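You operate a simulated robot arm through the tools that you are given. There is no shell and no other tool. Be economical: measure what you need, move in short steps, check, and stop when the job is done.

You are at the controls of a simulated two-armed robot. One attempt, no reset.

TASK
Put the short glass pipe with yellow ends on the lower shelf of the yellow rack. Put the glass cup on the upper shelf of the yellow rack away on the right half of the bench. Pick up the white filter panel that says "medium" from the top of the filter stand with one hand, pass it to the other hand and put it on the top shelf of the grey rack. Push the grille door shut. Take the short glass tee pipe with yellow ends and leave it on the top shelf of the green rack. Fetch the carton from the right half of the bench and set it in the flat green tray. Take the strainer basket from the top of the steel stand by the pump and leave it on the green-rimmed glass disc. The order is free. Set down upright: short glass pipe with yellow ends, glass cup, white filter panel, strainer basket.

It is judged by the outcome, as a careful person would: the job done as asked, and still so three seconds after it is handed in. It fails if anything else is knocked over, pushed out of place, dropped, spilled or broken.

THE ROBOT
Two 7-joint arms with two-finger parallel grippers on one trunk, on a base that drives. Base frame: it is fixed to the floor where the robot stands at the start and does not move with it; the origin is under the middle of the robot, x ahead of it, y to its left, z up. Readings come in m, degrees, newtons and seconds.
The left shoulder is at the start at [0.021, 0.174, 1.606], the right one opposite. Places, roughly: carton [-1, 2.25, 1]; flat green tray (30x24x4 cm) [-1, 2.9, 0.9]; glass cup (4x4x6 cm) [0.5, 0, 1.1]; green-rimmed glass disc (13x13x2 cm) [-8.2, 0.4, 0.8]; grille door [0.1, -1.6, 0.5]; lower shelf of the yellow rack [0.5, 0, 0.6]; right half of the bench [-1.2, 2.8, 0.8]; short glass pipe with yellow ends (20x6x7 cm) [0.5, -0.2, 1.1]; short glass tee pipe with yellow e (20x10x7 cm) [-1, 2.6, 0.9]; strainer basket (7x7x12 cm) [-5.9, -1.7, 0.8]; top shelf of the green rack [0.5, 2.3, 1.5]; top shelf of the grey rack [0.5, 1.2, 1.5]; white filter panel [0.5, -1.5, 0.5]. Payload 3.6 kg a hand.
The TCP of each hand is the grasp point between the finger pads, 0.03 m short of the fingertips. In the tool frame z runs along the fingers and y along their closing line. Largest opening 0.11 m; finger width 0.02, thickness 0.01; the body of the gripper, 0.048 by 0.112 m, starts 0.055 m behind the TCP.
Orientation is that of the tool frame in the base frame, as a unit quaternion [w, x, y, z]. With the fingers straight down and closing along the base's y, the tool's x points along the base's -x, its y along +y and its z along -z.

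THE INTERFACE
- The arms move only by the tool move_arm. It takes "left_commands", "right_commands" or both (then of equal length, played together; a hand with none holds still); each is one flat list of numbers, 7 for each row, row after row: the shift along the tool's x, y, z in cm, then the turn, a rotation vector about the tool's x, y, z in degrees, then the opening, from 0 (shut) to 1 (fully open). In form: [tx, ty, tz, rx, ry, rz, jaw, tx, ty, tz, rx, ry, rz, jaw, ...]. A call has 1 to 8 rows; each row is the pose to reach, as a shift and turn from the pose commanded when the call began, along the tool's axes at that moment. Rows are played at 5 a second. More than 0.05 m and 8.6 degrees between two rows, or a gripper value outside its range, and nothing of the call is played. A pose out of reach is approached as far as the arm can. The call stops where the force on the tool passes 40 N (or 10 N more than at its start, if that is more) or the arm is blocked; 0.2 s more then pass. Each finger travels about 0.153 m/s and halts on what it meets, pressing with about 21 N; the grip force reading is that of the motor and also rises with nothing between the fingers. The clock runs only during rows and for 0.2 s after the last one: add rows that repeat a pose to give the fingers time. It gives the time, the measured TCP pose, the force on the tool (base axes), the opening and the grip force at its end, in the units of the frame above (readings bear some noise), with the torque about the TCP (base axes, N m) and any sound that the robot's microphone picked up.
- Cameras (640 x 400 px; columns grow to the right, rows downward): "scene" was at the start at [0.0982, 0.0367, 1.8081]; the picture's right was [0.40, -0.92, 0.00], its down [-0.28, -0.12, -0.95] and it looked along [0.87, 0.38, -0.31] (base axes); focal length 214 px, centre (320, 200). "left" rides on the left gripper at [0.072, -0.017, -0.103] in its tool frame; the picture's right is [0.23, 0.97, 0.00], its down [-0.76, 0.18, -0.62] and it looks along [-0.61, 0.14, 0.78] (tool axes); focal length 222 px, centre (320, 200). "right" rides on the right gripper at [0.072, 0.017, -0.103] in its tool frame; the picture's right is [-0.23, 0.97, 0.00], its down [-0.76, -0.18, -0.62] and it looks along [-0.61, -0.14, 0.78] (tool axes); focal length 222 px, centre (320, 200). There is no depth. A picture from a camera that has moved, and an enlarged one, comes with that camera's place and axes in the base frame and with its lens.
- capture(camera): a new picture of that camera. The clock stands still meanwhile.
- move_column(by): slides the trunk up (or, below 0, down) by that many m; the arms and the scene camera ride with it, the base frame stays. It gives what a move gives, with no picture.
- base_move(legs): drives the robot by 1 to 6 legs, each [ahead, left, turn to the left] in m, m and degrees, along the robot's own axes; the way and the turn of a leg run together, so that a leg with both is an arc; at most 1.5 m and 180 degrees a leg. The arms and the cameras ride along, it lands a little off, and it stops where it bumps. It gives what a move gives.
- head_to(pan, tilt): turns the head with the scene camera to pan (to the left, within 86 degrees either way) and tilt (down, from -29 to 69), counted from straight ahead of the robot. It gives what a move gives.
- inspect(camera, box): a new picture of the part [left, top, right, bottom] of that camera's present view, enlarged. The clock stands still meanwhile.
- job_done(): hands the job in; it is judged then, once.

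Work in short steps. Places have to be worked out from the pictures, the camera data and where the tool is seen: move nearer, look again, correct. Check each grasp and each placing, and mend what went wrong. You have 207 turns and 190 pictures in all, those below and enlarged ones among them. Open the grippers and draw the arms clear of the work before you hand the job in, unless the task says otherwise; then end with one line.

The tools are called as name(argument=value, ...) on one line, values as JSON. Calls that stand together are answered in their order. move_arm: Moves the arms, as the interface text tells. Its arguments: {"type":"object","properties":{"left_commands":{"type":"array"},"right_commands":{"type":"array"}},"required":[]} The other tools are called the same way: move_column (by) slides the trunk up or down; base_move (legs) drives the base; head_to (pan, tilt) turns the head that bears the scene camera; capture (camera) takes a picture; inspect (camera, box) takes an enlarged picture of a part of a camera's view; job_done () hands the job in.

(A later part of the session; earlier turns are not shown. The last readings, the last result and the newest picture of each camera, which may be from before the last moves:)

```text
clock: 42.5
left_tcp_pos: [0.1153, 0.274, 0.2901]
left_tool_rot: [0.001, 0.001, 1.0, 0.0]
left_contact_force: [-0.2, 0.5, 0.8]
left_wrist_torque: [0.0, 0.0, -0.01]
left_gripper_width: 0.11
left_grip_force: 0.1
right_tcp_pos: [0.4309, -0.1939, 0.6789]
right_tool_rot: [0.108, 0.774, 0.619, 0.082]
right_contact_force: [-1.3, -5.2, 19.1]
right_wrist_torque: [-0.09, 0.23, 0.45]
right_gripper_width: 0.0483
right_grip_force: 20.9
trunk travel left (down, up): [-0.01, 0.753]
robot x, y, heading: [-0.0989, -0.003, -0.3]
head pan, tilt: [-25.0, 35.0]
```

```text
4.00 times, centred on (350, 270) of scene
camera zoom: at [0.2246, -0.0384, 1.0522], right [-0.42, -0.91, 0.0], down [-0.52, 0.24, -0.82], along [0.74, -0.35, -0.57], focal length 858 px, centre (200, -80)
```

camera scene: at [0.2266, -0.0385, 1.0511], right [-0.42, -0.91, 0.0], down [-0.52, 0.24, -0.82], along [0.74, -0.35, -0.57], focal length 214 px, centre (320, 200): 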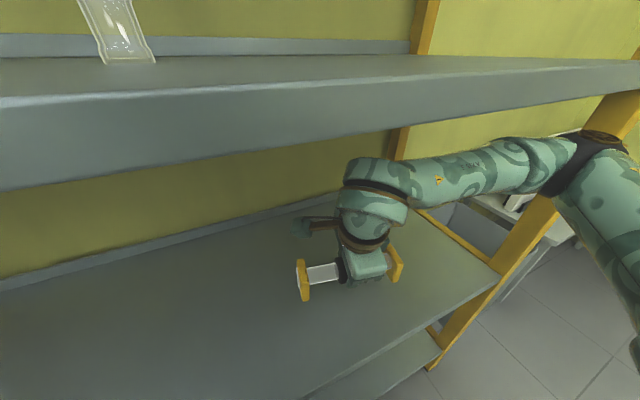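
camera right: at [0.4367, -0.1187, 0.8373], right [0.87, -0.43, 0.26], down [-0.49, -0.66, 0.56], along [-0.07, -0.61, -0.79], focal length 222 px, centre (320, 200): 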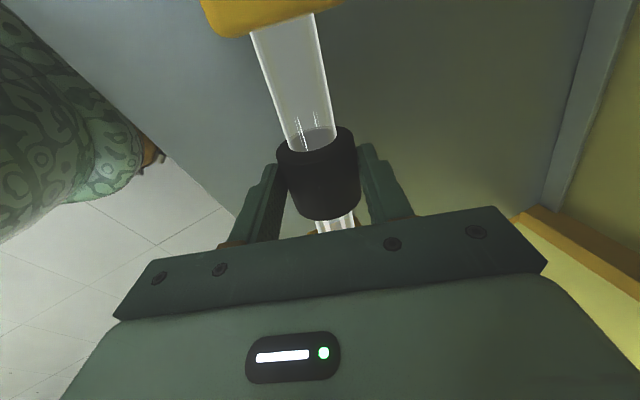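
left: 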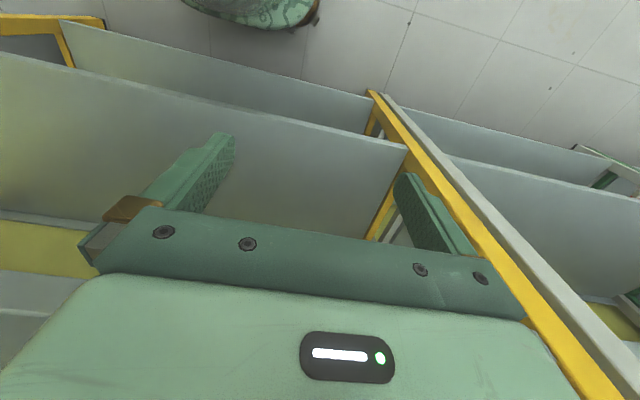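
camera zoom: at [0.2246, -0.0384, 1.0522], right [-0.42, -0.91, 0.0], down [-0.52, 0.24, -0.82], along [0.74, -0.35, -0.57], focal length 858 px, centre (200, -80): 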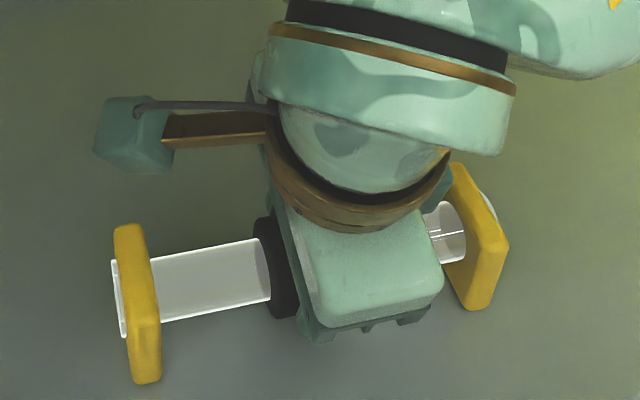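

Contact: 19 N upward. I relieve 2 mm, open to 6.6 cm, and retreat along the tool axis.

move_arm(right_commands=[0, 0.05, -0.15, 0, 0, 0, 0.3, 0, 0.05, -0.15, 0, 0, 0, 0.6, 0, 0.05, -0.15, 0, 0, 0, 0.6, 0, 0.05, -2, 0, 0, 0, 0.6, 0, 0.05, -5, 0, 0, 0, 0.6, 0, 0, -7, 0, 0, 0, 0.6])

capture(camera="right")

inspect(camera="scene", box=[270, 220, 430, 320])

```text
clock: 43.9
left_tcp_pos: [0.1162, 0.2743, 0.291]
left_tool_rot: [-0.001, 0.001, 1.0, 0.0]
left_contact_force: [-0.6, 0.4, 0.3]
left_wrist_torque: [0.04, 0.0, 0.02]
left_gripper_width: 0.11
left_grip_force: 0.2
right_tcp_pos: [0.4133, -0.1882, 0.744]
right_tool_rot: [0.106, 0.774, 0.619, 0.078]
right_contact_force: [-0.2, -0.4, -0.1]
right_wrist_torque: [0.01, 0.02, 0.01]
right_gripper_width: 0.0663
right_grip_force: 0.0
trunk travel left (down, up): [-0.01, 0.753]
robot x, y, heading: [-0.1002, 0.0018, -0.2]
head pan, tilt: [-25.0, 35.0]
```

```text
163 pictures are left
camera right: at [0.4189, -0.1146, 0.8481], right [0.87, -0.43, 0.26], down [-0.49, -0.66, 0.56], along [-0.07, -0.61, -0.79], focal length 222 px, centre (320, 200)
```

right: 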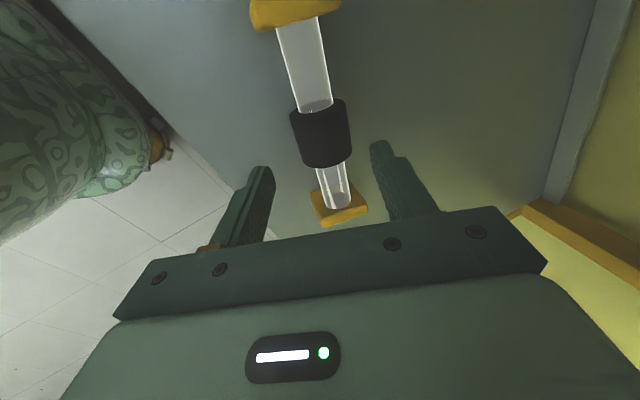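

```text
4.00 times, centred on (350, 270) of scene
camera zoom: at [0.2261, -0.0384, 1.0514], right [-0.42, -0.91, 0.0], down [-0.52, 0.24, -0.82], along [0.74, -0.35, -0.57], focal length 858 px, centre (200, -80)
```

zoom: 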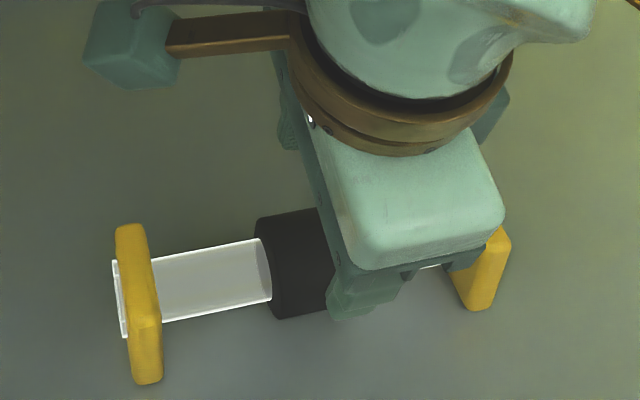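

Pipe stands properly on the lower shelf. I raise slightly and back out, then look toward the filter stand.

move_arm(right_commands=[0, 0.3, -1.2, 0, 0, 0, 0.6])

base_move(legs=[[-0.45, 0, 0], [-0.25, 0, 0]])

head_to(pan=-50, tilt=20)

move_column(by=0.3)

capture(camera="scene")

```text
clock: 44.3
left_tcp_pos: [0.1172, 0.2748, 0.2897]
left_tool_rot: [-0.001, 0.0, 1.0, 0.0]
left_contact_force: [0.1, 1.0, -0.2]
left_wrist_torque: [0.01, 0.01, 0.02]
left_gripper_width: 0.1098
left_grip_force: 0.2
right_tcp_pos: [0.4115, -0.1885, 0.7548]
right_tool_rot: [0.106, 0.773, 0.62, 0.079]
right_contact_force: [-0.8, 0.5, -1.0]
right_wrist_torque: [0.0, 0.01, 0.03]
right_gripper_width: 0.0661
right_grip_force: 0.1
trunk travel left (down, up): [-0.01, 0.753]
robot x, y, heading: [-0.0932, -0.0013, -0.1]
head pan, tilt: [-25.0, 35.0]
```

```text
clock: 48.4
left_tcp_pos: [-0.5849, 0.2748, 0.2897]
left_tool_rot: [0.0, 0.001, 1.0, 0.0]
left_contact_force: [0.5, 0.0, 0.7]
left_wrist_torque: [-0.03, -0.01, 0.0]
left_gripper_width: 0.1101
left_grip_force: 0.0
right_tcp_pos: [-0.288, -0.1883, 0.756]
right_tool_rot: [0.106, 0.775, 0.618, 0.078]
right_contact_force: [0.4, 0.4, 0.7]
right_wrist_torque: [0.0, 0.0, 0.01]
right_gripper_width: 0.066
right_grip_force: 0.0
trunk travel left (down, up): [-0.01, 0.753]
robot x, y, heading: [-0.7976, 0.0007, -0.6]
head pan, tilt: [-25.0, 35.0]
```

```text
clock: 49.3
left_tcp_pos: [-0.5841, 0.2758, 0.2897]
left_tool_rot: [0.0, 0.001, 1.0, 0.0]
left_contact_force: [-0.2, -1.1, 0.0]
left_wrist_torque: [-0.01, -0.02, -0.02]
left_gripper_width: 0.11
left_grip_force: 0.0
right_tcp_pos: [-0.288, -0.1879, 0.7558]
right_tool_rot: [0.107, 0.774, 0.619, 0.079]
right_contact_force: [0.2, -0.2, 0.8]
right_wrist_torque: [0.01, 0.0, 0.01]
right_gripper_width: 0.0663
right_grip_force: 0.1
trunk travel left (down, up): [-0.01, 0.753]
robot x, y, heading: [-0.8021, 0.0019, -0.4]
head pan, tilt: [-50.0, 20.0]
```

```text
clock: 52.3
left_tcp_pos: [-0.5847, 0.2756, 0.5896]
left_tool_rot: [-0.001, 0.002, 1.0, 0.001]
left_contact_force: [-1.4, 0.2, -0.9]
left_wrist_torque: [-0.01, 0.0, -0.04]
left_gripper_width: 0.1101
left_grip_force: 0.1
right_tcp_pos: [-0.2888, -0.1878, 1.0545]
right_tool_rot: [0.106, 0.775, 0.618, 0.078]
right_contact_force: [-0.2, 0.5, 0.4]
right_wrist_torque: [-0.01, -0.01, -0.01]
right_gripper_width: 0.0658
right_grip_force: 0.0
trunk travel left (down, up): [-0.31, 0.453]
robot x, y, heading: [-0.8017, -0.0005, -0.0]
head pan, tilt: [-50.0, 20.0]
```

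```text
161 pictures are left
camera scene: at [-0.663, -0.0711, 1.392], right [-0.77, -0.64, 0.0], down [-0.22, 0.26, -0.94], along [0.6, -0.72, -0.34], focal length 214 px, centre (320, 200)
```

scene: 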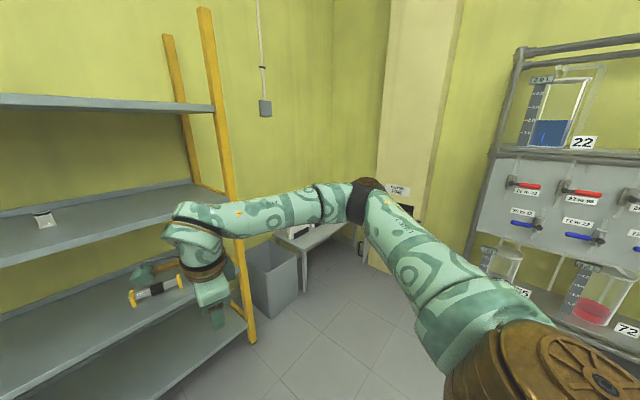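

Pipe remains standing. I turn the robot toward the filter stand corner to see it unobstructed.

base_move(legs=[[0, 0, -50]])

head_to(pan=15, tilt=22)

capture(camera="scene")

```text
clock: 55.0
left_tcp_pos: [-0.4513, 0.0141, 0.5899]
left_tool_rot: [0.0, 0.422, 0.906, 0.0]
left_contact_force: [-0.5, 0.6, 0.8]
left_wrist_torque: [-0.01, -0.01, -0.01]
left_gripper_width: 0.1096
left_grip_force: 0.0
right_tcp_pos: [-0.6138, -0.5109, 1.0566]
right_tool_rot: [0.13, 0.963, 0.236, 0.027]
right_contact_force: [-0.3, 0.5, -0.7]
right_wrist_torque: [-0.02, 0.04, 0.03]
right_gripper_width: 0.0657
right_grip_force: 0.0
trunk travel left (down, up): [-0.31, 0.453]
robot x, y, heading: [-0.7992, -0.0006, -49.8]
head pan, tilt: [-50.0, 20.0]
```

```text
clock: 56.3
left_tcp_pos: [-0.452, 0.0136, 0.59]
left_tool_rot: [0.0, 0.422, 0.906, -0.001]
left_contact_force: [0.9, -0.7, 0.7]
left_wrist_torque: [-0.04, 0.04, 0.04]
left_gripper_width: 0.1102
left_grip_force: 0.0
right_tcp_pos: [-0.6143, -0.5108, 1.0561]
right_tool_rot: [0.129, 0.963, 0.235, 0.027]
right_contact_force: [0.4, 0.5, -0.1]
right_wrist_torque: [0.0, -0.03, -0.03]
right_gripper_width: 0.0659
right_grip_force: 0.0
trunk travel left (down, up): [-0.31, 0.453]
robot x, y, heading: [-0.8011, 0.0024, -49.7]
head pan, tilt: [15.0, 22.0]
```

```text
160 pictures are left
camera scene: at [-0.6735, -0.1098, 1.3889], right [-0.57, -0.82, 0.0], down [-0.31, 0.21, -0.93], along [0.76, -0.53, -0.37], focal length 214 px, centre (320, 200)
```

scene: 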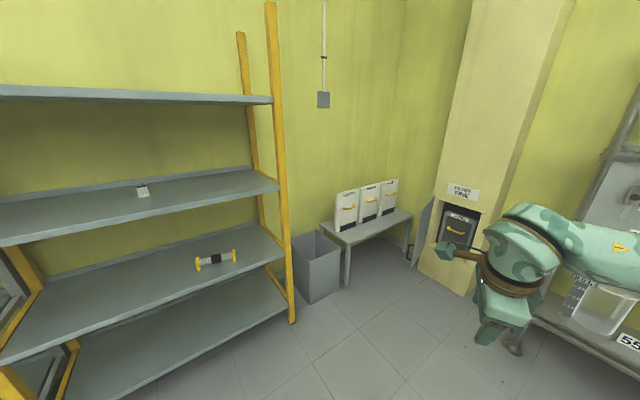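

I see the filter stand and, right of it, a pillar niche with the grille door standing open. I zoom in.

inspect(camera="scene", box=[320, 165, 500, 300])

```text
2.96 times, centred on (410, 232) of scene
camera zoom: at [-0.6735, -0.1098, 1.3889], right [-0.57, -0.82, 0.0], down [-0.31, 0.21, -0.93], along [0.76, -0.53, -0.37], focal length 636 px, centre (53, 104)
```

zoom: 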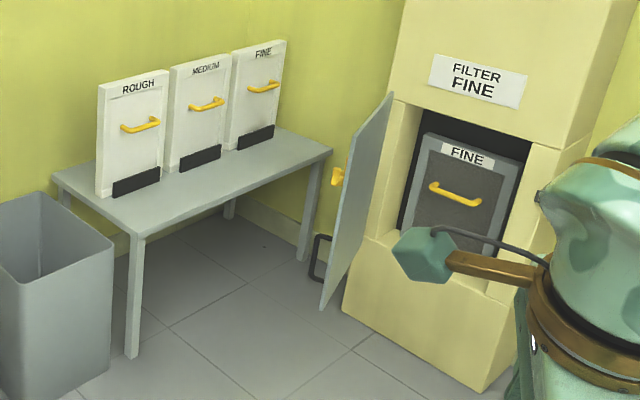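

The door's free edge is at about [0.05,-1.51], hinge at [0.15,-1.85], z 0.25–0.75; it must swing toward -x. I'll push with the left hand facing -y. First reshape the arms: left forward (closed, tilted), right drawn back.

move_arm(left_commands=[-4, -1, 0, 0, -6, 0, 0, -8, -2.3, 0, 0, -13, 0, 0, -13, -3.5, 0, 0, -20, 0, 0, -17, -4.7, 0, 0, -26, 0, 0, -22, -5.8, 0, 0, -32, 0, 0, -26, -7, 0, 0, -35, 0, 0], right_commands=[-0.6, -2.5, -0.7, 0, 0, 0, 0.6, -1.2, -5, -1.3, 0, 0, 0, 0.6, -1.8, -7.5, -2, 0, 0, 0, 0.6, -2.4, -10, -2.6, 0, 0, 0, 0.6, -3, -12.5, -3.3, 0, 0, 0, 0.6, -3.5, -15, -4, 0, 0, 0, 0.6])

head_to(pan=0, tilt=30)

capture(camera="scene")

```text
refused: row 3 steps farther than a row can; nothing moved
```

```text
clock: 57.1
left_tcp_pos: [-0.4518, 0.0146, 0.5898]
left_tool_rot: [0.0, 0.421, 0.907, 0.0]
left_contact_force: [0.1, -0.1, -0.3]
left_wrist_torque: [-0.01, 0.03, 0.03]
left_gripper_width: 0.11
left_grip_force: 0.0
right_tcp_pos: [-0.6144, -0.5106, 1.0554]
right_tool_rot: [0.13, 0.963, 0.235, 0.026]
right_contact_force: [0.1, -0.4, -1.0]
right_wrist_torque: [-0.03, 0.0, -0.05]
right_gripper_width: 0.0659
right_grip_force: 0.0
trunk travel left (down, up): [-0.31, 0.453]
robot x, y, heading: [-0.8034, 0.0, -49.7]
head pan, tilt: [0.0, 30.0]
```

```text
158 pictures are left
camera scene: at [-0.6913, -0.1258, 1.3761], right [-0.76, -0.64, 0.0], down [-0.32, 0.38, -0.87], along [0.56, -0.66, -0.5], focal length 214 px, centre (320, 200)
```

scene: 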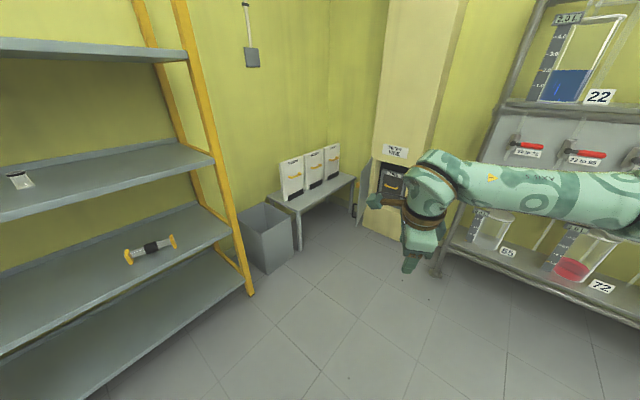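

I resend with smaller steps.

move_arm(left_commands=[-3.5, -0.9, 0, 0, -5, 0, 0, -7, -1.8, 0, 0, -10, 0, 0, -10.5, -2.8, 0, 0, -15, 0, 0, -14, -3.7, 0, 0, -20, 0, 0, -18, -4.7, 0, 0, -25, 0, 0, -22, -5.8, 0, 0, -30, 0, 0, -26, -7, 0, 0, -35, 0, 0], right_commands=[-0.5, -2.1, -0.6, 0, 0, 0, 0.6, -1, -4.3, -1.1, 0, 0, 0, 0.6, -1.5, -6.4, -1.7, 0, 0, 0, 0.6, -2, -8.6, -2.3, 0, 0, 0, 0.6, -2.5, -10.7, -2.9, 0, 0, 0, 0.6, -3, -12.9, -3.4, 0, 0, 0, 0.6, -3.5, -15, -4, 0, 0, 0, 0.6])

base_move(legs=[[0.75, 0.25, 0], [0, 0, -40]])

capture(camera="scene")

```text
clock: 58.7
left_tcp_pos: [-0.3376, -0.2298, 0.5902]
left_tool_rot: [0.273, 0.402, 0.865, -0.127]
left_contact_force: [0.2, 0.3, 0.0]
left_wrist_torque: [0.01, 0.03, 0.01]
left_gripper_width: 0.0002
left_grip_force: 21.1
right_tcp_pos: [-0.716, -0.3887, 1.0553]
right_tool_rot: [0.13, 0.963, 0.236, 0.026]
right_contact_force: [-0.6, -0.7, -0.8]
right_wrist_torque: [-0.03, -0.01, 0.03]
right_gripper_width: 0.0662
right_grip_force: 0.0
trunk travel left (down, up): [-0.31, 0.453]
robot x, y, heading: [-0.7972, -0.0022, -50.1]
head pan, tilt: [0.0, 30.0]
```

```text
clock: 62.5
left_tcp_pos: [0.2825, -0.6146, 0.5846]
left_tool_rot: [0.264, 0.404, 0.866, -0.129]
left_contact_force: [-1.0, -0.1, 0.1]
left_wrist_torque: [-0.05, -0.02, -0.02]
left_gripper_width: 0.0
left_grip_force: 21.0
right_tcp_pos: [-0.0866, -0.7755, 1.0555]
right_tool_rot: [0.131, 0.963, 0.236, 0.027]
right_contact_force: [0.3, -0.9, -0.5]
right_wrist_torque: [0.0, -0.02, 0.0]
right_gripper_width: 0.0661
right_grip_force: 0.0
trunk travel left (down, up): [-0.31, 0.453]
robot x, y, heading: [-0.1709, -0.3873, -49.9]
head pan, tilt: [0.0, 30.0]
stopped in leg 1: the force on the tool passed its limit at 94 N (the readings are from after the stop); the commanded pose is now the measured one
```

```text
157 pictures are left
camera scene: at [-0.0615, -0.5118, 1.376], right [-0.77, -0.64, 0.0], down [-0.32, 0.38, -0.87], along [0.56, -0.66, -0.5], focal length 214 px, centre (320, 200)
```

scene: 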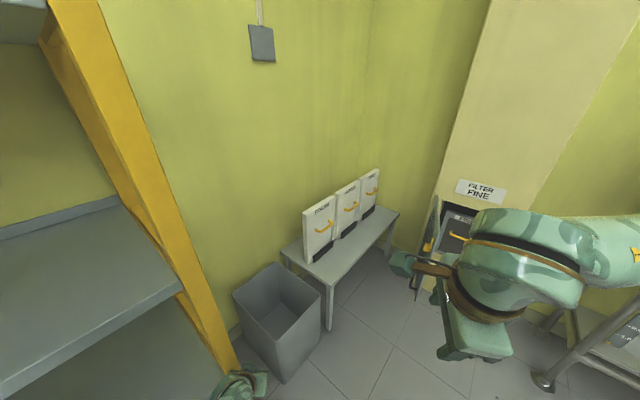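

The left hand brushed something (likely the rack post) at [0.28,-0.61]. I move away to the robot's right/back and check.

base_move(legs=[[-0.05, -0.2, 0]])

head_to(pan=25, tilt=35)

capture(camera="scene")

```text
clock: 64.1
left_tcp_pos: [0.096, -0.7064, 0.5859]
left_tool_rot: [0.265, 0.405, 0.865, -0.129]
left_contact_force: [0.5, 0.0, -1.4]
left_wrist_torque: [0.03, -0.01, 0.01]
left_gripper_width: 0.0
left_grip_force: 20.9
right_tcp_pos: [-0.2727, -0.8665, 1.0554]
right_tool_rot: [0.129, 0.963, 0.235, 0.027]
right_contact_force: [0.5, 0.1, 0.2]
right_wrist_torque: [0.01, -0.05, 0.04]
right_gripper_width: 0.066
right_grip_force: 0.0
trunk travel left (down, up): [-0.31, 0.453]
robot x, y, heading: [-0.3586, -0.4764, -50.0]
head pan, tilt: [0.0, 30.0]
```

```text
clock: 65.0
left_tcp_pos: [0.0967, -0.7045, 0.585]
left_tool_rot: [0.265, 0.404, 0.866, -0.128]
left_contact_force: [-0.2, 0.0, 0.6]
left_wrist_torque: [-0.01, -0.02, 0.02]
left_gripper_width: 0.0
left_grip_force: 20.6
right_tcp_pos: [-0.2713, -0.8675, 1.0549]
right_tool_rot: [0.13, 0.963, 0.236, 0.027]
right_contact_force: [0.6, -0.6, 0.1]
right_wrist_torque: [-0.02, 0.03, 0.0]
right_gripper_width: 0.0658
right_grip_force: 0.1
trunk travel left (down, up): [-0.31, 0.453]
robot x, y, heading: [-0.3565, -0.4758, -50.1]
head pan, tilt: [25.0, 35.0]
```

```text
156 pictures are left
camera scene: at [-0.2252, -0.5704, 1.3683], right [-0.42, -0.91, 0.0], down [-0.52, 0.24, -0.82], along [0.74, -0.35, -0.57], focal length 214 px, centre (320, 200)
```

scene: 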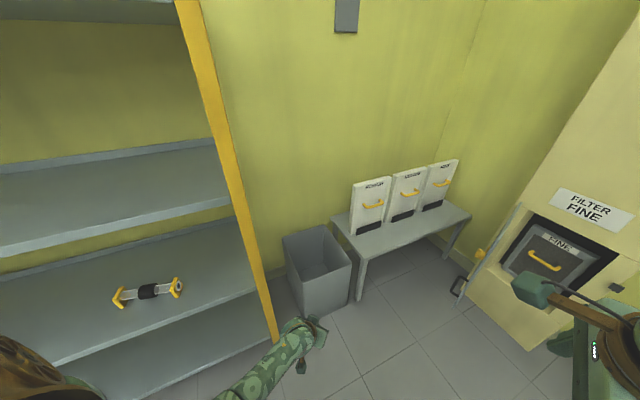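

All in place. I turn to face -y in place, then drive so the left hand comes to about [0.2,-1.42], east of the door edge.

base_move(legs=[[0, 0, -40], [0.3, 0, 0], [0.17, 0.36, 0]])

head_to(pan=10, tilt=40)

capture(camera="scene")

```text
clock: 71.0
left_tcp_pos: [0.2081, -1.4124, 0.5844]
left_tool_rot: [0.205, 0.674, 0.678, -0.211]
left_contact_force: [0.5, -0.1, -0.8]
left_wrist_torque: [-0.01, 0.0, 0.0]
left_gripper_width: 0.0002
left_grip_force: 21.4
right_tcp_pos: [-0.1769, -1.301, 1.0567]
right_tool_rot: [0.131, 0.986, -0.106, -0.019]
right_contact_force: [0.5, -0.2, -0.3]
right_wrist_torque: [-0.04, 0.01, 0.0]
right_gripper_width: 0.0659
right_grip_force: 0.1
trunk travel left (down, up): [-0.31, 0.453]
robot x, y, heading: [0.0069, -0.9444, -89.8]
head pan, tilt: [25.0, 35.0]
```

```text
clock: 71.8
left_tcp_pos: [0.2077, -1.4126, 0.5837]
left_tool_rot: [0.205, 0.675, 0.677, -0.211]
left_contact_force: [-0.5, 0.2, -0.3]
left_wrist_torque: [0.03, -0.01, 0.0]
left_gripper_width: 0.0
left_grip_force: 21.2
right_tcp_pos: [-0.1797, -1.299, 1.0553]
right_tool_rot: [0.131, 0.985, -0.107, -0.02]
right_contact_force: [1.2, -0.3, -0.3]
right_wrist_torque: [0.0, -0.01, 0.01]
right_gripper_width: 0.066
right_grip_force: 0.0
trunk travel left (down, up): [-0.31, 0.453]
robot x, y, heading: [0.0053, -0.9464, -89.6]
head pan, tilt: [10.0, 40.0]
```

```text
155 pictures are left
camera scene: at [0.0239, -1.1049, 1.3607], right [-0.98, -0.18, 0.0], down [-0.12, 0.63, -0.77], along [0.14, -0.75, -0.64], focal length 214 px, centre (320, 200)
```

scene: 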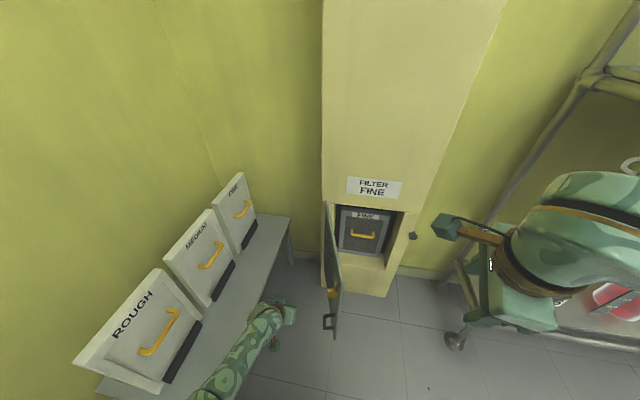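

Left hand is between door and stand. I zoom to verify clearances before moving ahead.

inspect(camera="scene", box=[180, 190, 440, 400])

capture(camera="left")

```text
1.90 times, centred on (310, 295) of scene
camera zoom: at [0.0239, -1.1049, 1.3607], right [-0.98, -0.18, 0.0], down [-0.12, 0.63, -0.77], along [0.14, -0.75, -0.64], focal length 408 px, centre (339, 19)
```

zoom: 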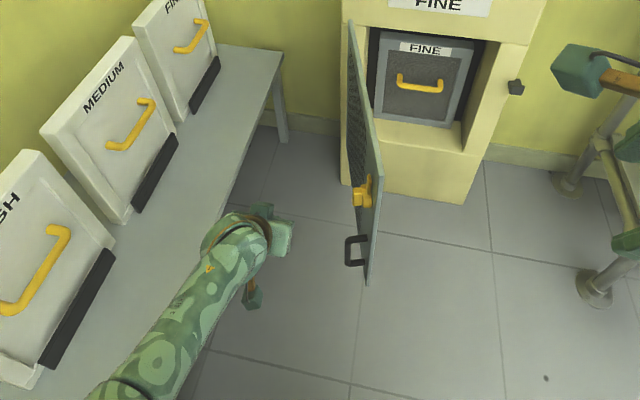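

```text
153 pictures are left
camera left: at [0.191, -1.2926, 0.6298], right [0.97, 0.19, -0.14], down [0.19, -0.28, 0.94], along [0.14, -0.94, -0.31], focal length 222 px, centre (320, 200)
```

left: 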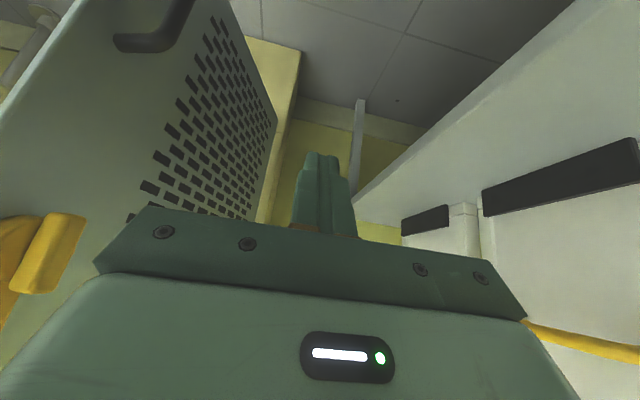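

Clear. I advance 0.13 m, then strafe to the robot's right (−x) to sweep the door.

base_move(legs=[[0.13, 0, 0], [0, -0.22, 0]])

capture(camera="scene")

```text
clock: 74.4
left_tcp_pos: [-0.0153, -1.5442, 0.5847]
left_tool_rot: [0.206, 0.674, 0.677, -0.21]
left_contact_force: [0.0, -0.1, 0.1]
left_wrist_torque: [0.01, -0.01, 0.01]
left_gripper_width: 0.0
left_grip_force: 20.7
right_tcp_pos: [-0.4026, -1.4321, 1.0558]
right_tool_rot: [0.131, 0.986, -0.106, -0.019]
right_contact_force: [-0.6, -0.4, -0.7]
right_wrist_torque: [-0.03, -0.03, 0.02]
right_gripper_width: 0.0658
right_grip_force: 0.2
trunk travel left (down, up): [-0.31, 0.453]
robot x, y, heading: [-0.2132, -1.0759, -89.8]
head pan, tilt: [10.0, 40.0]
```

```text
152 pictures are left
camera scene: at [-0.1993, -1.2375, 1.3607], right [-0.98, -0.18, 0.0], down [-0.11, 0.63, -0.77], along [0.14, -0.75, -0.64], focal length 214 px, centre (320, 200)
```

scene: 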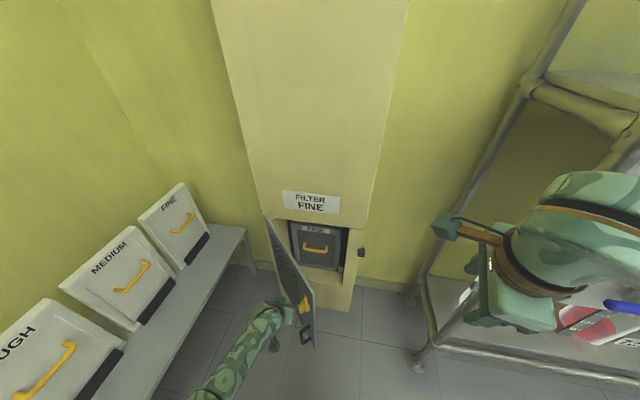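

The door is swinging. I draw the right hand back a bit to stay off the lab rack, and push ahead 0.15 m.

move_arm(right_commands=[-0.9, -3.7, -1, 0, 0, 0, 0.6, -1.8, -7.5, -2, 0, 0, 0, 0.6])

base_move(legs=[[0.16, 0, 0]])

capture(camera="scene")

```text
clock: 75.0
left_tcp_pos: [-0.0141, -1.5446, 0.5853]
left_tool_rot: [0.205, 0.674, 0.678, -0.211]
left_contact_force: [0.8, 1.2, 0.0]
left_wrist_torque: [-0.03, 0.0, 0.0]
left_gripper_width: 0.0
left_grip_force: 21.2
right_tcp_pos: [-0.3752, -1.4125, 1.0735]
right_tool_rot: [0.13, 0.986, -0.107, -0.02]
right_contact_force: [0.1, 0.5, -0.6]
right_wrist_torque: [0.01, -0.02, 0.02]
right_gripper_width: 0.0662
right_grip_force: 0.2
right hand out of reach, approached as far as the arm can: row 1, 2
trunk travel left (down, up): [-0.31, 0.453]
robot x, y, heading: [-0.2143, -1.0781, -89.6]
head pan, tilt: [10.0, 40.0]
```

```text
clock: 76.4
left_tcp_pos: [-0.0144, -1.7059, 0.5841]
left_tool_rot: [0.205, 0.675, 0.677, -0.21]
left_contact_force: [0.3, 0.0, -0.3]
left_wrist_torque: [0.0, -0.02, -0.02]
left_gripper_width: 0.0
left_grip_force: 20.9
right_tcp_pos: [-0.3762, -1.5758, 1.073]
right_tool_rot: [0.129, 0.986, -0.107, -0.02]
right_contact_force: [0.3, -0.7, 0.0]
right_wrist_torque: [-0.02, 0.01, -0.03]
right_gripper_width: 0.066
right_grip_force: 0.0
trunk travel left (down, up): [-0.31, 0.453]
robot x, y, heading: [-0.2135, -1.2427, -89.8]
head pan, tilt: [10.0, 40.0]
```

```text
151 pictures are left
camera scene: at [-0.1972, -1.3998, 1.3605], right [-0.98, -0.18, 0.0], down [-0.11, 0.63, -0.77], along [0.14, -0.75, -0.64], focal length 214 px, centre (320, 200)
```

scene: 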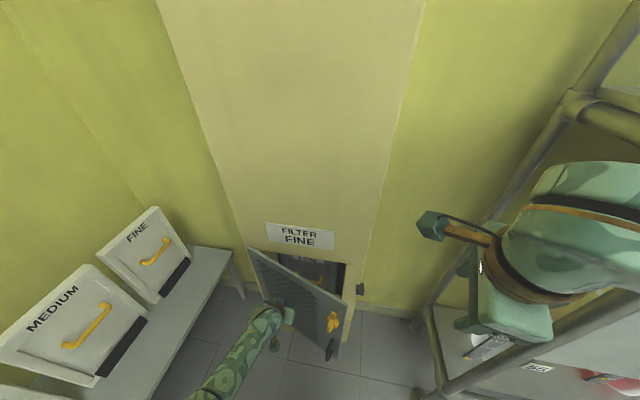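

Nearly; the door is about 40° open. I push on with the left arm itself (ahead and to the right), keeping the right arm away from the lab rack.

move_arm(left_commands=[-2.4, -1.2, 1.7, 0, 0, 0, 0, -4.9, -2.4, 3.4, 0, 0, 0, 0, -7.3, -3.6, 5.1, 0, 0, 0, 0, -9.8, -5, 6.8, 0, 0, 0, 0])

capture(camera="scene")

```text
clock: 77.3
left_tcp_pos: [-0.0485, -1.7761, 0.5752]
left_tool_rot: [0.198, 0.678, 0.681, -0.193]
left_contact_force: [-0.3, 23.0, 12.8]
left_wrist_torque: [0.5, 0.04, -0.03]
left_gripper_width: 0.0
left_grip_force: 20.6
left hand out of reach, approached as far as the arm can: row 4
right_tcp_pos: [-0.3753, -1.5643, 1.0774]
right_tool_rot: [0.135, 0.985, -0.103, -0.017]
right_contact_force: [-0.3, 0.3, 0.3]
right_wrist_torque: [-0.03, 0.0, 0.0]
right_gripper_width: 0.066
right_grip_force: 0.2
trunk travel left (down, up): [-0.31, 0.453]
robot x, y, heading: [-0.2136, -1.2367, -89.4]
head pan, tilt: [10.0, 40.0]
stopped in row 4 (left hand): the force on the tool passed its limit at 98 N (the readings are from after the stop); the commanded pose is now the measured one
```

```text
150 pictures are left
camera scene: at [-0.1982, -1.3858, 1.3628], right [-0.98, -0.18, 0.0], down [-0.12, 0.63, -0.77], along [0.14, -0.76, -0.64], focal length 214 px, centre (320, 200)
```

scene: 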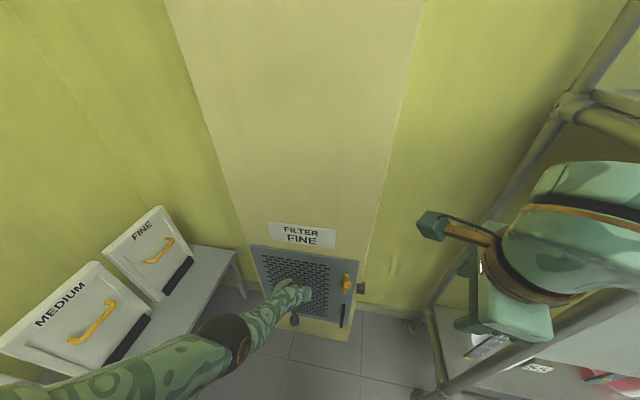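

The door looks shut (hard stop felt). I zoom in to confirm.

inspect(camera="scene", box=[230, 210, 390, 350])

```text
2.86 times, centred on (310, 280) of scene
camera zoom: at [-0.1982, -1.3858, 1.3628], right [-0.98, -0.18, 0.0], down [-0.12, 0.63, -0.77], along [0.14, -0.76, -0.64], focal length 613 px, centre (349, -29)
```

zoom: 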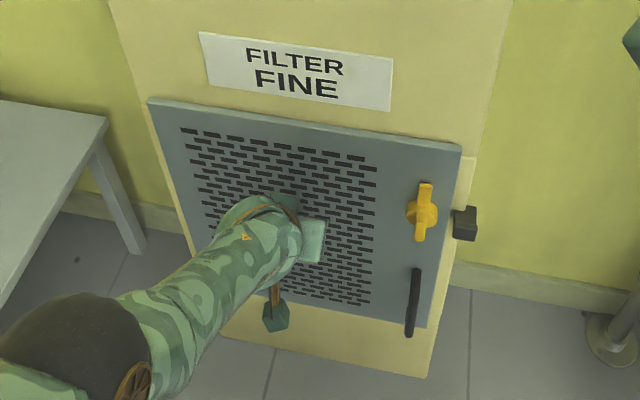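

Door is shut flush. I back away and look at the filter panels closely.

base_move(legs=[[-0.3, 0.0, 0]])

head_to(pan=50, tilt=35)

capture(camera="scene")

```text
clock: 79.3
left_tcp_pos: [-0.0495, -1.4827, 0.5717]
left_tool_rot: [0.196, 0.678, 0.682, -0.192]
left_contact_force: [-0.2, 0.5, 0.4]
left_wrist_torque: [-0.02, -0.03, 0.0]
left_gripper_width: 0.0
left_grip_force: 20.8
right_tcp_pos: [-0.3765, -1.2716, 1.0725]
right_tool_rot: [0.131, 0.986, -0.104, -0.02]
right_contact_force: [0.2, 0.4, -0.4]
right_wrist_torque: [-0.03, -0.04, -0.03]
right_gripper_width: 0.066
right_grip_force: 0.1
trunk travel left (down, up): [-0.31, 0.453]
robot x, y, heading: [-0.2213, -0.941, -89.5]
head pan, tilt: [10.0, 40.0]
```

```text
clock: 80.4
left_tcp_pos: [-0.0496, -1.4833, 0.5699]
left_tool_rot: [0.196, 0.678, 0.682, -0.192]
left_contact_force: [-0.5, 1.2, 0.2]
left_wrist_torque: [-0.01, -0.01, 0.0]
left_gripper_width: 0.0
left_grip_force: 20.5
right_tcp_pos: [-0.3761, -1.2726, 1.0724]
right_tool_rot: [0.13, 0.986, -0.104, -0.018]
right_contact_force: [0.3, 0.4, 0.0]
right_wrist_torque: [0.0, -0.02, -0.01]
right_gripper_width: 0.0659
right_grip_force: 0.1
trunk travel left (down, up): [-0.31, 0.453]
robot x, y, heading: [-0.218, -0.9381, -89.6]
head pan, tilt: [50.0, 35.0]
```

```text
148 pictures are left
camera scene: at [-0.1467, -1.0689, 1.3683], right [-0.64, -0.77, 0.0], down [-0.44, 0.37, -0.82], along [0.63, -0.52, -0.57], focal length 214 px, centre (320, 200)
```

scene: 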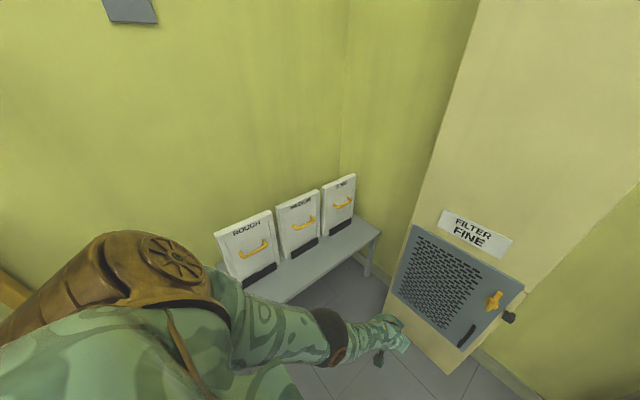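

Door stays shut. Zoom on the panels.

inspect(camera="scene", box=[205, 160, 385, 290])

```text
3.08 times, centred on (295, 225) of scene
camera zoom: at [-0.1467, -1.0689, 1.3683], right [-0.64, -0.77, 0.0], down [-0.44, 0.37, -0.82], along [0.63, -0.52, -0.57], focal length 660 px, centre (397, 123)
```

zoom: 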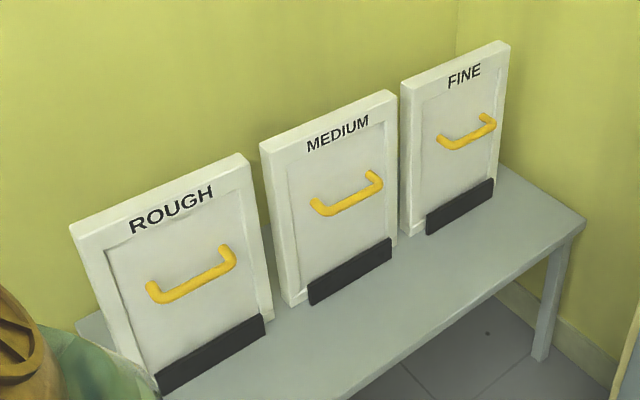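

Panel MEDIUM: about 23 cm wide, 30 cm high, center y≈-1.52, x≈0.55, top z≈0.76. I'll grip its top edge from above with the right hand (closing along x). I align the right hand (straight down, no yaw), extend it, and tuck the left one.

move_arm(left_commands=[3.3, 1.3, -2.3, 0, 5.5, 0, 0, 6.6, 2.7, -4.6, 0, 11, 0, 0, 9.9, 4, -6.9, 0, 16.5, 0, 0, 13.1, 5.3, -9.2, 0, 22, 0, 0, 16.4, 6.7, -11.4, 0, 27.5, 0, 0, 19.7, 8, -13.7, 0, 33, 0, 0], right_commands=[0.1, 2.8, 0.8, 2, 0.3, -2.1, 0.6, 0.3, 5.5, 1.5, 4, 0.7, -4.2, 0.6, 0.4, 8.3, 2.3, 6, 1, -6.3, 0.6, 0.5, 11, 3, 8, 1.3, -8.4, 0.6, 0.7, 13.8, 3.8, 10, 1.7, -10.5, 0.6, 0.8, 16.6, 4.5, 12, 2, -12.6, 0.6])

```text
clock: 82.0
left_tcp_pos: [0.1056, -1.2563, 0.5954]
left_tool_rot: [0.048, 0.706, 0.705, 0.048]
left_contact_force: [-0.8, -0.2, -0.6]
left_wrist_torque: [-0.02, 0.01, 0.01]
left_gripper_width: 0.0003
left_grip_force: 20.6
right_tcp_pos: [-0.4057, -1.4425, 1.0724]
right_tool_rot: [0.025, 1.0, 0.006, -0.005]
right_contact_force: [-0.7, -0.5, -0.2]
right_wrist_torque: [0.01, -0.01, -0.03]
right_gripper_width: 0.0661
right_grip_force: 0.0
trunk travel left (down, up): [-0.31, 0.453]
robot x, y, heading: [-0.2124, -0.9394, -89.4]
head pan, tilt: [50.0, 35.0]
stopped in row 6 (left hand): the arm was blocked; the commanded pose is now the measured one
```

Right hand is now pointing straight down. I raise the left hand 28 cm so it will clear the bin and stand.

move_arm(left_commands=[0, 0, -4, 0, 0, 0, 0, 0, 0, -8, 0, 0, 0, 0, 0, 0, -12, 0, 0, 0, 0, 0, 0, -16, 0, 0, 0, 0, 0, 0, -20, 0, 0, 0, 0, 0, 0, -24, 0, 0, 0, 0, 0, 0, -28, 0, 0, 0, 0])

base_move(legs=[[0.1, 0, 0], [0, 0, 89.4]])

head_to(pan=-20, tilt=35)

capture(camera="scene")

```text
clock: 82.7
left_tcp_pos: [0.1841, -1.253, 0.7003]
left_tool_rot: [0.111, 0.709, 0.687, 0.119]
left_contact_force: [0.0, -1.2, 0.5]
left_wrist_torque: [0.0, -0.03, -0.04]
left_gripper_width: 0.0003
left_grip_force: 20.9
right_tcp_pos: [-0.4047, -1.4419, 1.0722]
right_tool_rot: [0.026, 1.0, 0.006, -0.006]
right_contact_force: [0.8, 0.2, 0.8]
right_wrist_torque: [0.01, 0.02, -0.01]
right_gripper_width: 0.0658
right_grip_force: 0.0
trunk travel left (down, up): [-0.31, 0.453]
robot x, y, heading: [-0.2201, -0.9398, -89.4]
head pan, tilt: [50.0, 35.0]
stopped in row 3 (left hand): the arm was blocked; the commanded pose is now the measured one
```

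```text
clock: 87.6
left_tcp_pos: [0.1037, -0.6396, 0.6986]
left_tool_rot: [-0.006, 0.021, 0.986, 0.163]
left_contact_force: [0.3, 0.3, 0.6]
left_wrist_torque: [0.0, 0.0, -0.01]
left_gripper_width: 0.0
left_grip_force: 20.9
right_tcp_pos: [0.2865, -1.2311, 1.0723]
right_tool_rot: [0.022, 0.707, 0.707, 0.014]
right_contact_force: [-0.2, 0.4, 0.0]
right_wrist_torque: [0.02, 0.0, -0.04]
right_gripper_width: 0.066
right_grip_force: 0.1
trunk travel left (down, up): [-0.31, 0.453]
robot x, y, heading: [-0.2214, -1.0375, -0.2]
head pan, tilt: [50.0, 35.0]
```

```text
clock: 89.0
left_tcp_pos: [0.1048, -0.6398, 0.6994]
left_tool_rot: [-0.005, 0.021, 0.986, 0.164]
left_contact_force: [-0.1, -0.1, -0.2]
left_wrist_torque: [0.0, 0.01, 0.02]
left_gripper_width: 0.0001
left_grip_force: 21.6
right_tcp_pos: [0.2873, -1.2306, 1.071]
right_tool_rot: [0.023, 0.706, 0.707, 0.014]
right_contact_force: [0.6, 0.0, -1.3]
right_wrist_torque: [-0.01, -0.02, 0.01]
right_gripper_width: 0.066
right_grip_force: 0.0
trunk travel left (down, up): [-0.31, 0.453]
robot x, y, heading: [-0.2151, -1.0369, -0.2]
head pan, tilt: [-20.0, 35.0]
```

```text
146 pictures are left
camera scene: at [-0.0565, -1.0682, 1.3683], right [-0.34, -0.94, 0.0], down [-0.54, 0.2, -0.82], along [0.77, -0.28, -0.57], focal length 214 px, centre (320, 200)
```

scene: 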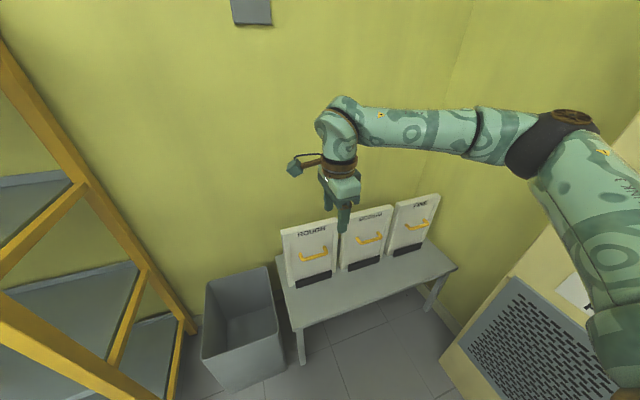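

The left arm is twisted outward and blocked. I bring it up in a more natural, forward-tilted pose.

move_arm(left_commands=[-1.5, -0.1, -3.4, 2.4, -3.7, 0, 0, -3, -0.2, -6.8, 4.8, -7.5, 0, 0, -4.5, -0.4, -10.2, 7.2, -11.2, 0, 0, -6, -0.5, -13.6, 9.6, -15, 0, 0, -7.5, -0.6, -17, 12, -18.8, 0, 0, -9, -0.7, -20.4, 14.4, -22.5, 0, 0, -10.5, -0.9, -23.8, 16.7, -26.2, 0, 0, -12, -1, -27, 19, -30, 0, 0])

head_to(pan=40, tilt=35)

capture(camera="scene")

```text
clock: 89.8
left_tcp_pos: [0.1421, -0.6056, 0.8108]
left_tool_rot: [0.075, 0.041, 0.979, 0.187]
left_contact_force: [-0.2, -0.8, 0.6]
left_wrist_torque: [-0.01, 0.0, 0.05]
left_gripper_width: 0.0001
left_grip_force: 20.9
right_tcp_pos: [0.287, -1.2309, 1.0719]
right_tool_rot: [0.021, 0.707, 0.707, 0.014]
right_contact_force: [0.2, 0.8, 0.2]
right_wrist_torque: [-0.02, 0.01, -0.02]
right_gripper_width: 0.0657
right_grip_force: 0.0
trunk travel left (down, up): [-0.31, 0.453]
robot x, y, heading: [-0.218, -1.037, -0.0]
head pan, tilt: [-20.0, 35.0]
stopped in row 3 (left hand): the arm was blocked; the commanded pose is now the measured one
```

```text
clock: 91.1
left_tcp_pos: [0.1426, -0.6064, 0.8087]
left_tool_rot: [0.074, 0.04, 0.979, 0.188]
left_contact_force: [0.5, 0.1, -0.2]
left_wrist_torque: [-0.02, -0.02, -0.01]
left_gripper_width: 0.0001
left_grip_force: 21.1
right_tcp_pos: [0.2866, -1.2301, 1.073]
right_tool_rot: [0.021, 0.707, 0.707, 0.013]
right_contact_force: [0.2, -0.2, 0.0]
right_wrist_torque: [0.0, -0.01, -0.04]
right_gripper_width: 0.0658
right_grip_force: 0.1
trunk travel left (down, up): [-0.31, 0.453]
robot x, y, heading: [-0.2111, -1.0381, -0.0]
head pan, tilt: [40.0, 35.0]
```

```text
145 pictures are left
camera scene: at [-0.0716, -0.9816, 1.3683], right [0.64, -0.77, 0.0], down [-0.44, -0.37, -0.82], along [0.63, 0.53, -0.57], focal length 214 px, centre (320, 200)
```

scene: 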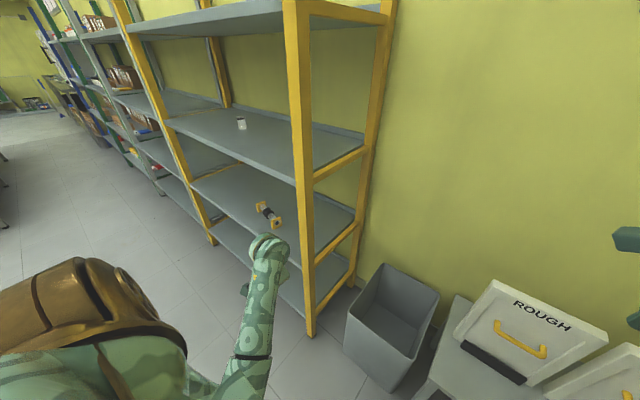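

The left elbow is hanging low. I back up 0.3 m for room and stretch the left arm forward and up.

base_move(legs=[[-0.35, 0, 0]])

move_arm(left_commands=[-4, 0, 0, 3, -5, 0, 0, -8, 0, 0, 6, -10, 0, 0, -12, 0, 0, 9, -15, 0, 0, -16, 0, 0, 12, -20, 0, 0, -20, -1, -3, 15, -25, 0, 0, -22, -2, -7, 18, -30, 0, 0, -22, -3, -11.5, 21, -35, 0, 0, -22, -4, -16, 22, -40, 0, 0])

capture(camera="scene")

```text
clock: 93.4
left_tcp_pos: [-0.2109, -0.6058, 0.81]
left_tool_rot: [0.075, 0.039, 0.979, 0.188]
left_contact_force: [0.0, 0.3, -0.9]
left_wrist_torque: [0.01, 0.03, 0.01]
left_gripper_width: 0.0003
left_grip_force: 21.3
right_tcp_pos: [-0.0649, -1.2294, 1.072]
right_tool_rot: [0.022, 0.706, 0.707, 0.015]
right_contact_force: [-0.7, -0.3, -0.2]
right_wrist_torque: [0.01, 0.0, 0.01]
right_gripper_width: 0.0661
right_grip_force: 0.0
trunk travel left (down, up): [-0.31, 0.453]
robot x, y, heading: [-0.5674, -1.0392, 0.3]
head pan, tilt: [40.0, 35.0]
```

```text
refused: row 5 steps farther than a row can; nothing moved
```

```text
144 pictures are left
camera scene: at [-0.4253, -0.981, 1.3684], right [0.64, -0.77, 0.0], down [-0.44, -0.37, -0.82], along [0.63, 0.53, -0.57], focal length 214 px, centre (320, 200)
```

scene: 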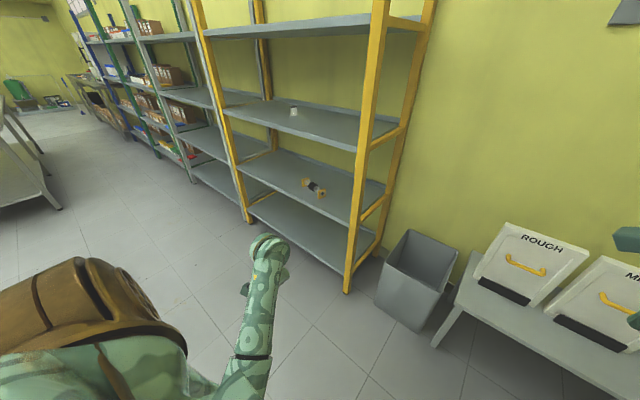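

I resend with smaller steps.

move_arm(left_commands=[-4, 0, 0, 3, -5, 0, 0, -8, 0, 0, 6, -10, 0, 0, -12, 0, 0, 9, -15, 0, 0, -16, 0, 0, 12, -20, 0, 0, -19, -1, -3, 15, -25, 0, 0, -21, -2, -7, 18, -30, 0, 0, -21, -3, -11, 21, -35, 0, 0, -21, -4, -15, 22, -40, 0, 0])

capture(camera="scene")

```text
clock: 95.2
left_tcp_pos: [-0.0298, -0.719, 0.9587]
left_tool_rot: [0.394, 0.114, 0.912, -0.024]
left_contact_force: [0.1, -1.1, 1.3]
left_wrist_torque: [0.0, 0.02, 0.01]
left_gripper_width: 0.0
left_grip_force: 21.2
right_tcp_pos: [-0.0656, -1.229, 1.0725]
right_tool_rot: [0.023, 0.705, 0.708, 0.015]
right_contact_force: [-0.1, 0.5, 0.7]
right_wrist_torque: [-0.01, 0.01, 0.01]
right_gripper_width: 0.0658
right_grip_force: 0.1
trunk travel left (down, up): [-0.31, 0.453]
robot x, y, heading: [-0.5637, -1.0387, -0.0]
head pan, tilt: [40.0, 35.0]
```

```text
143 pictures are left
camera scene: at [-0.4244, -0.9814, 1.3683], right [0.64, -0.77, 0.0], down [-0.44, -0.37, -0.82], along [0.63, 0.53, -0.57], focal length 214 px, centre (320, 200)
```

scene: 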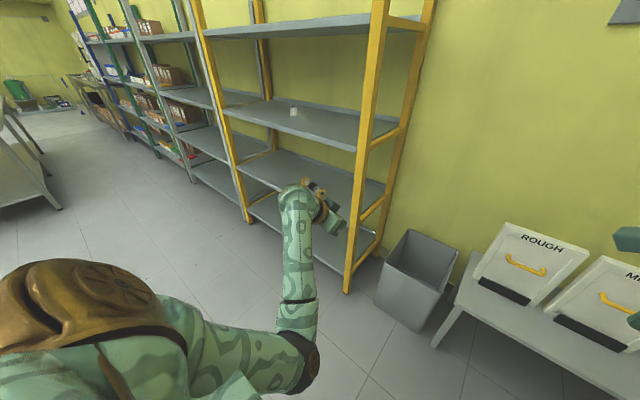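

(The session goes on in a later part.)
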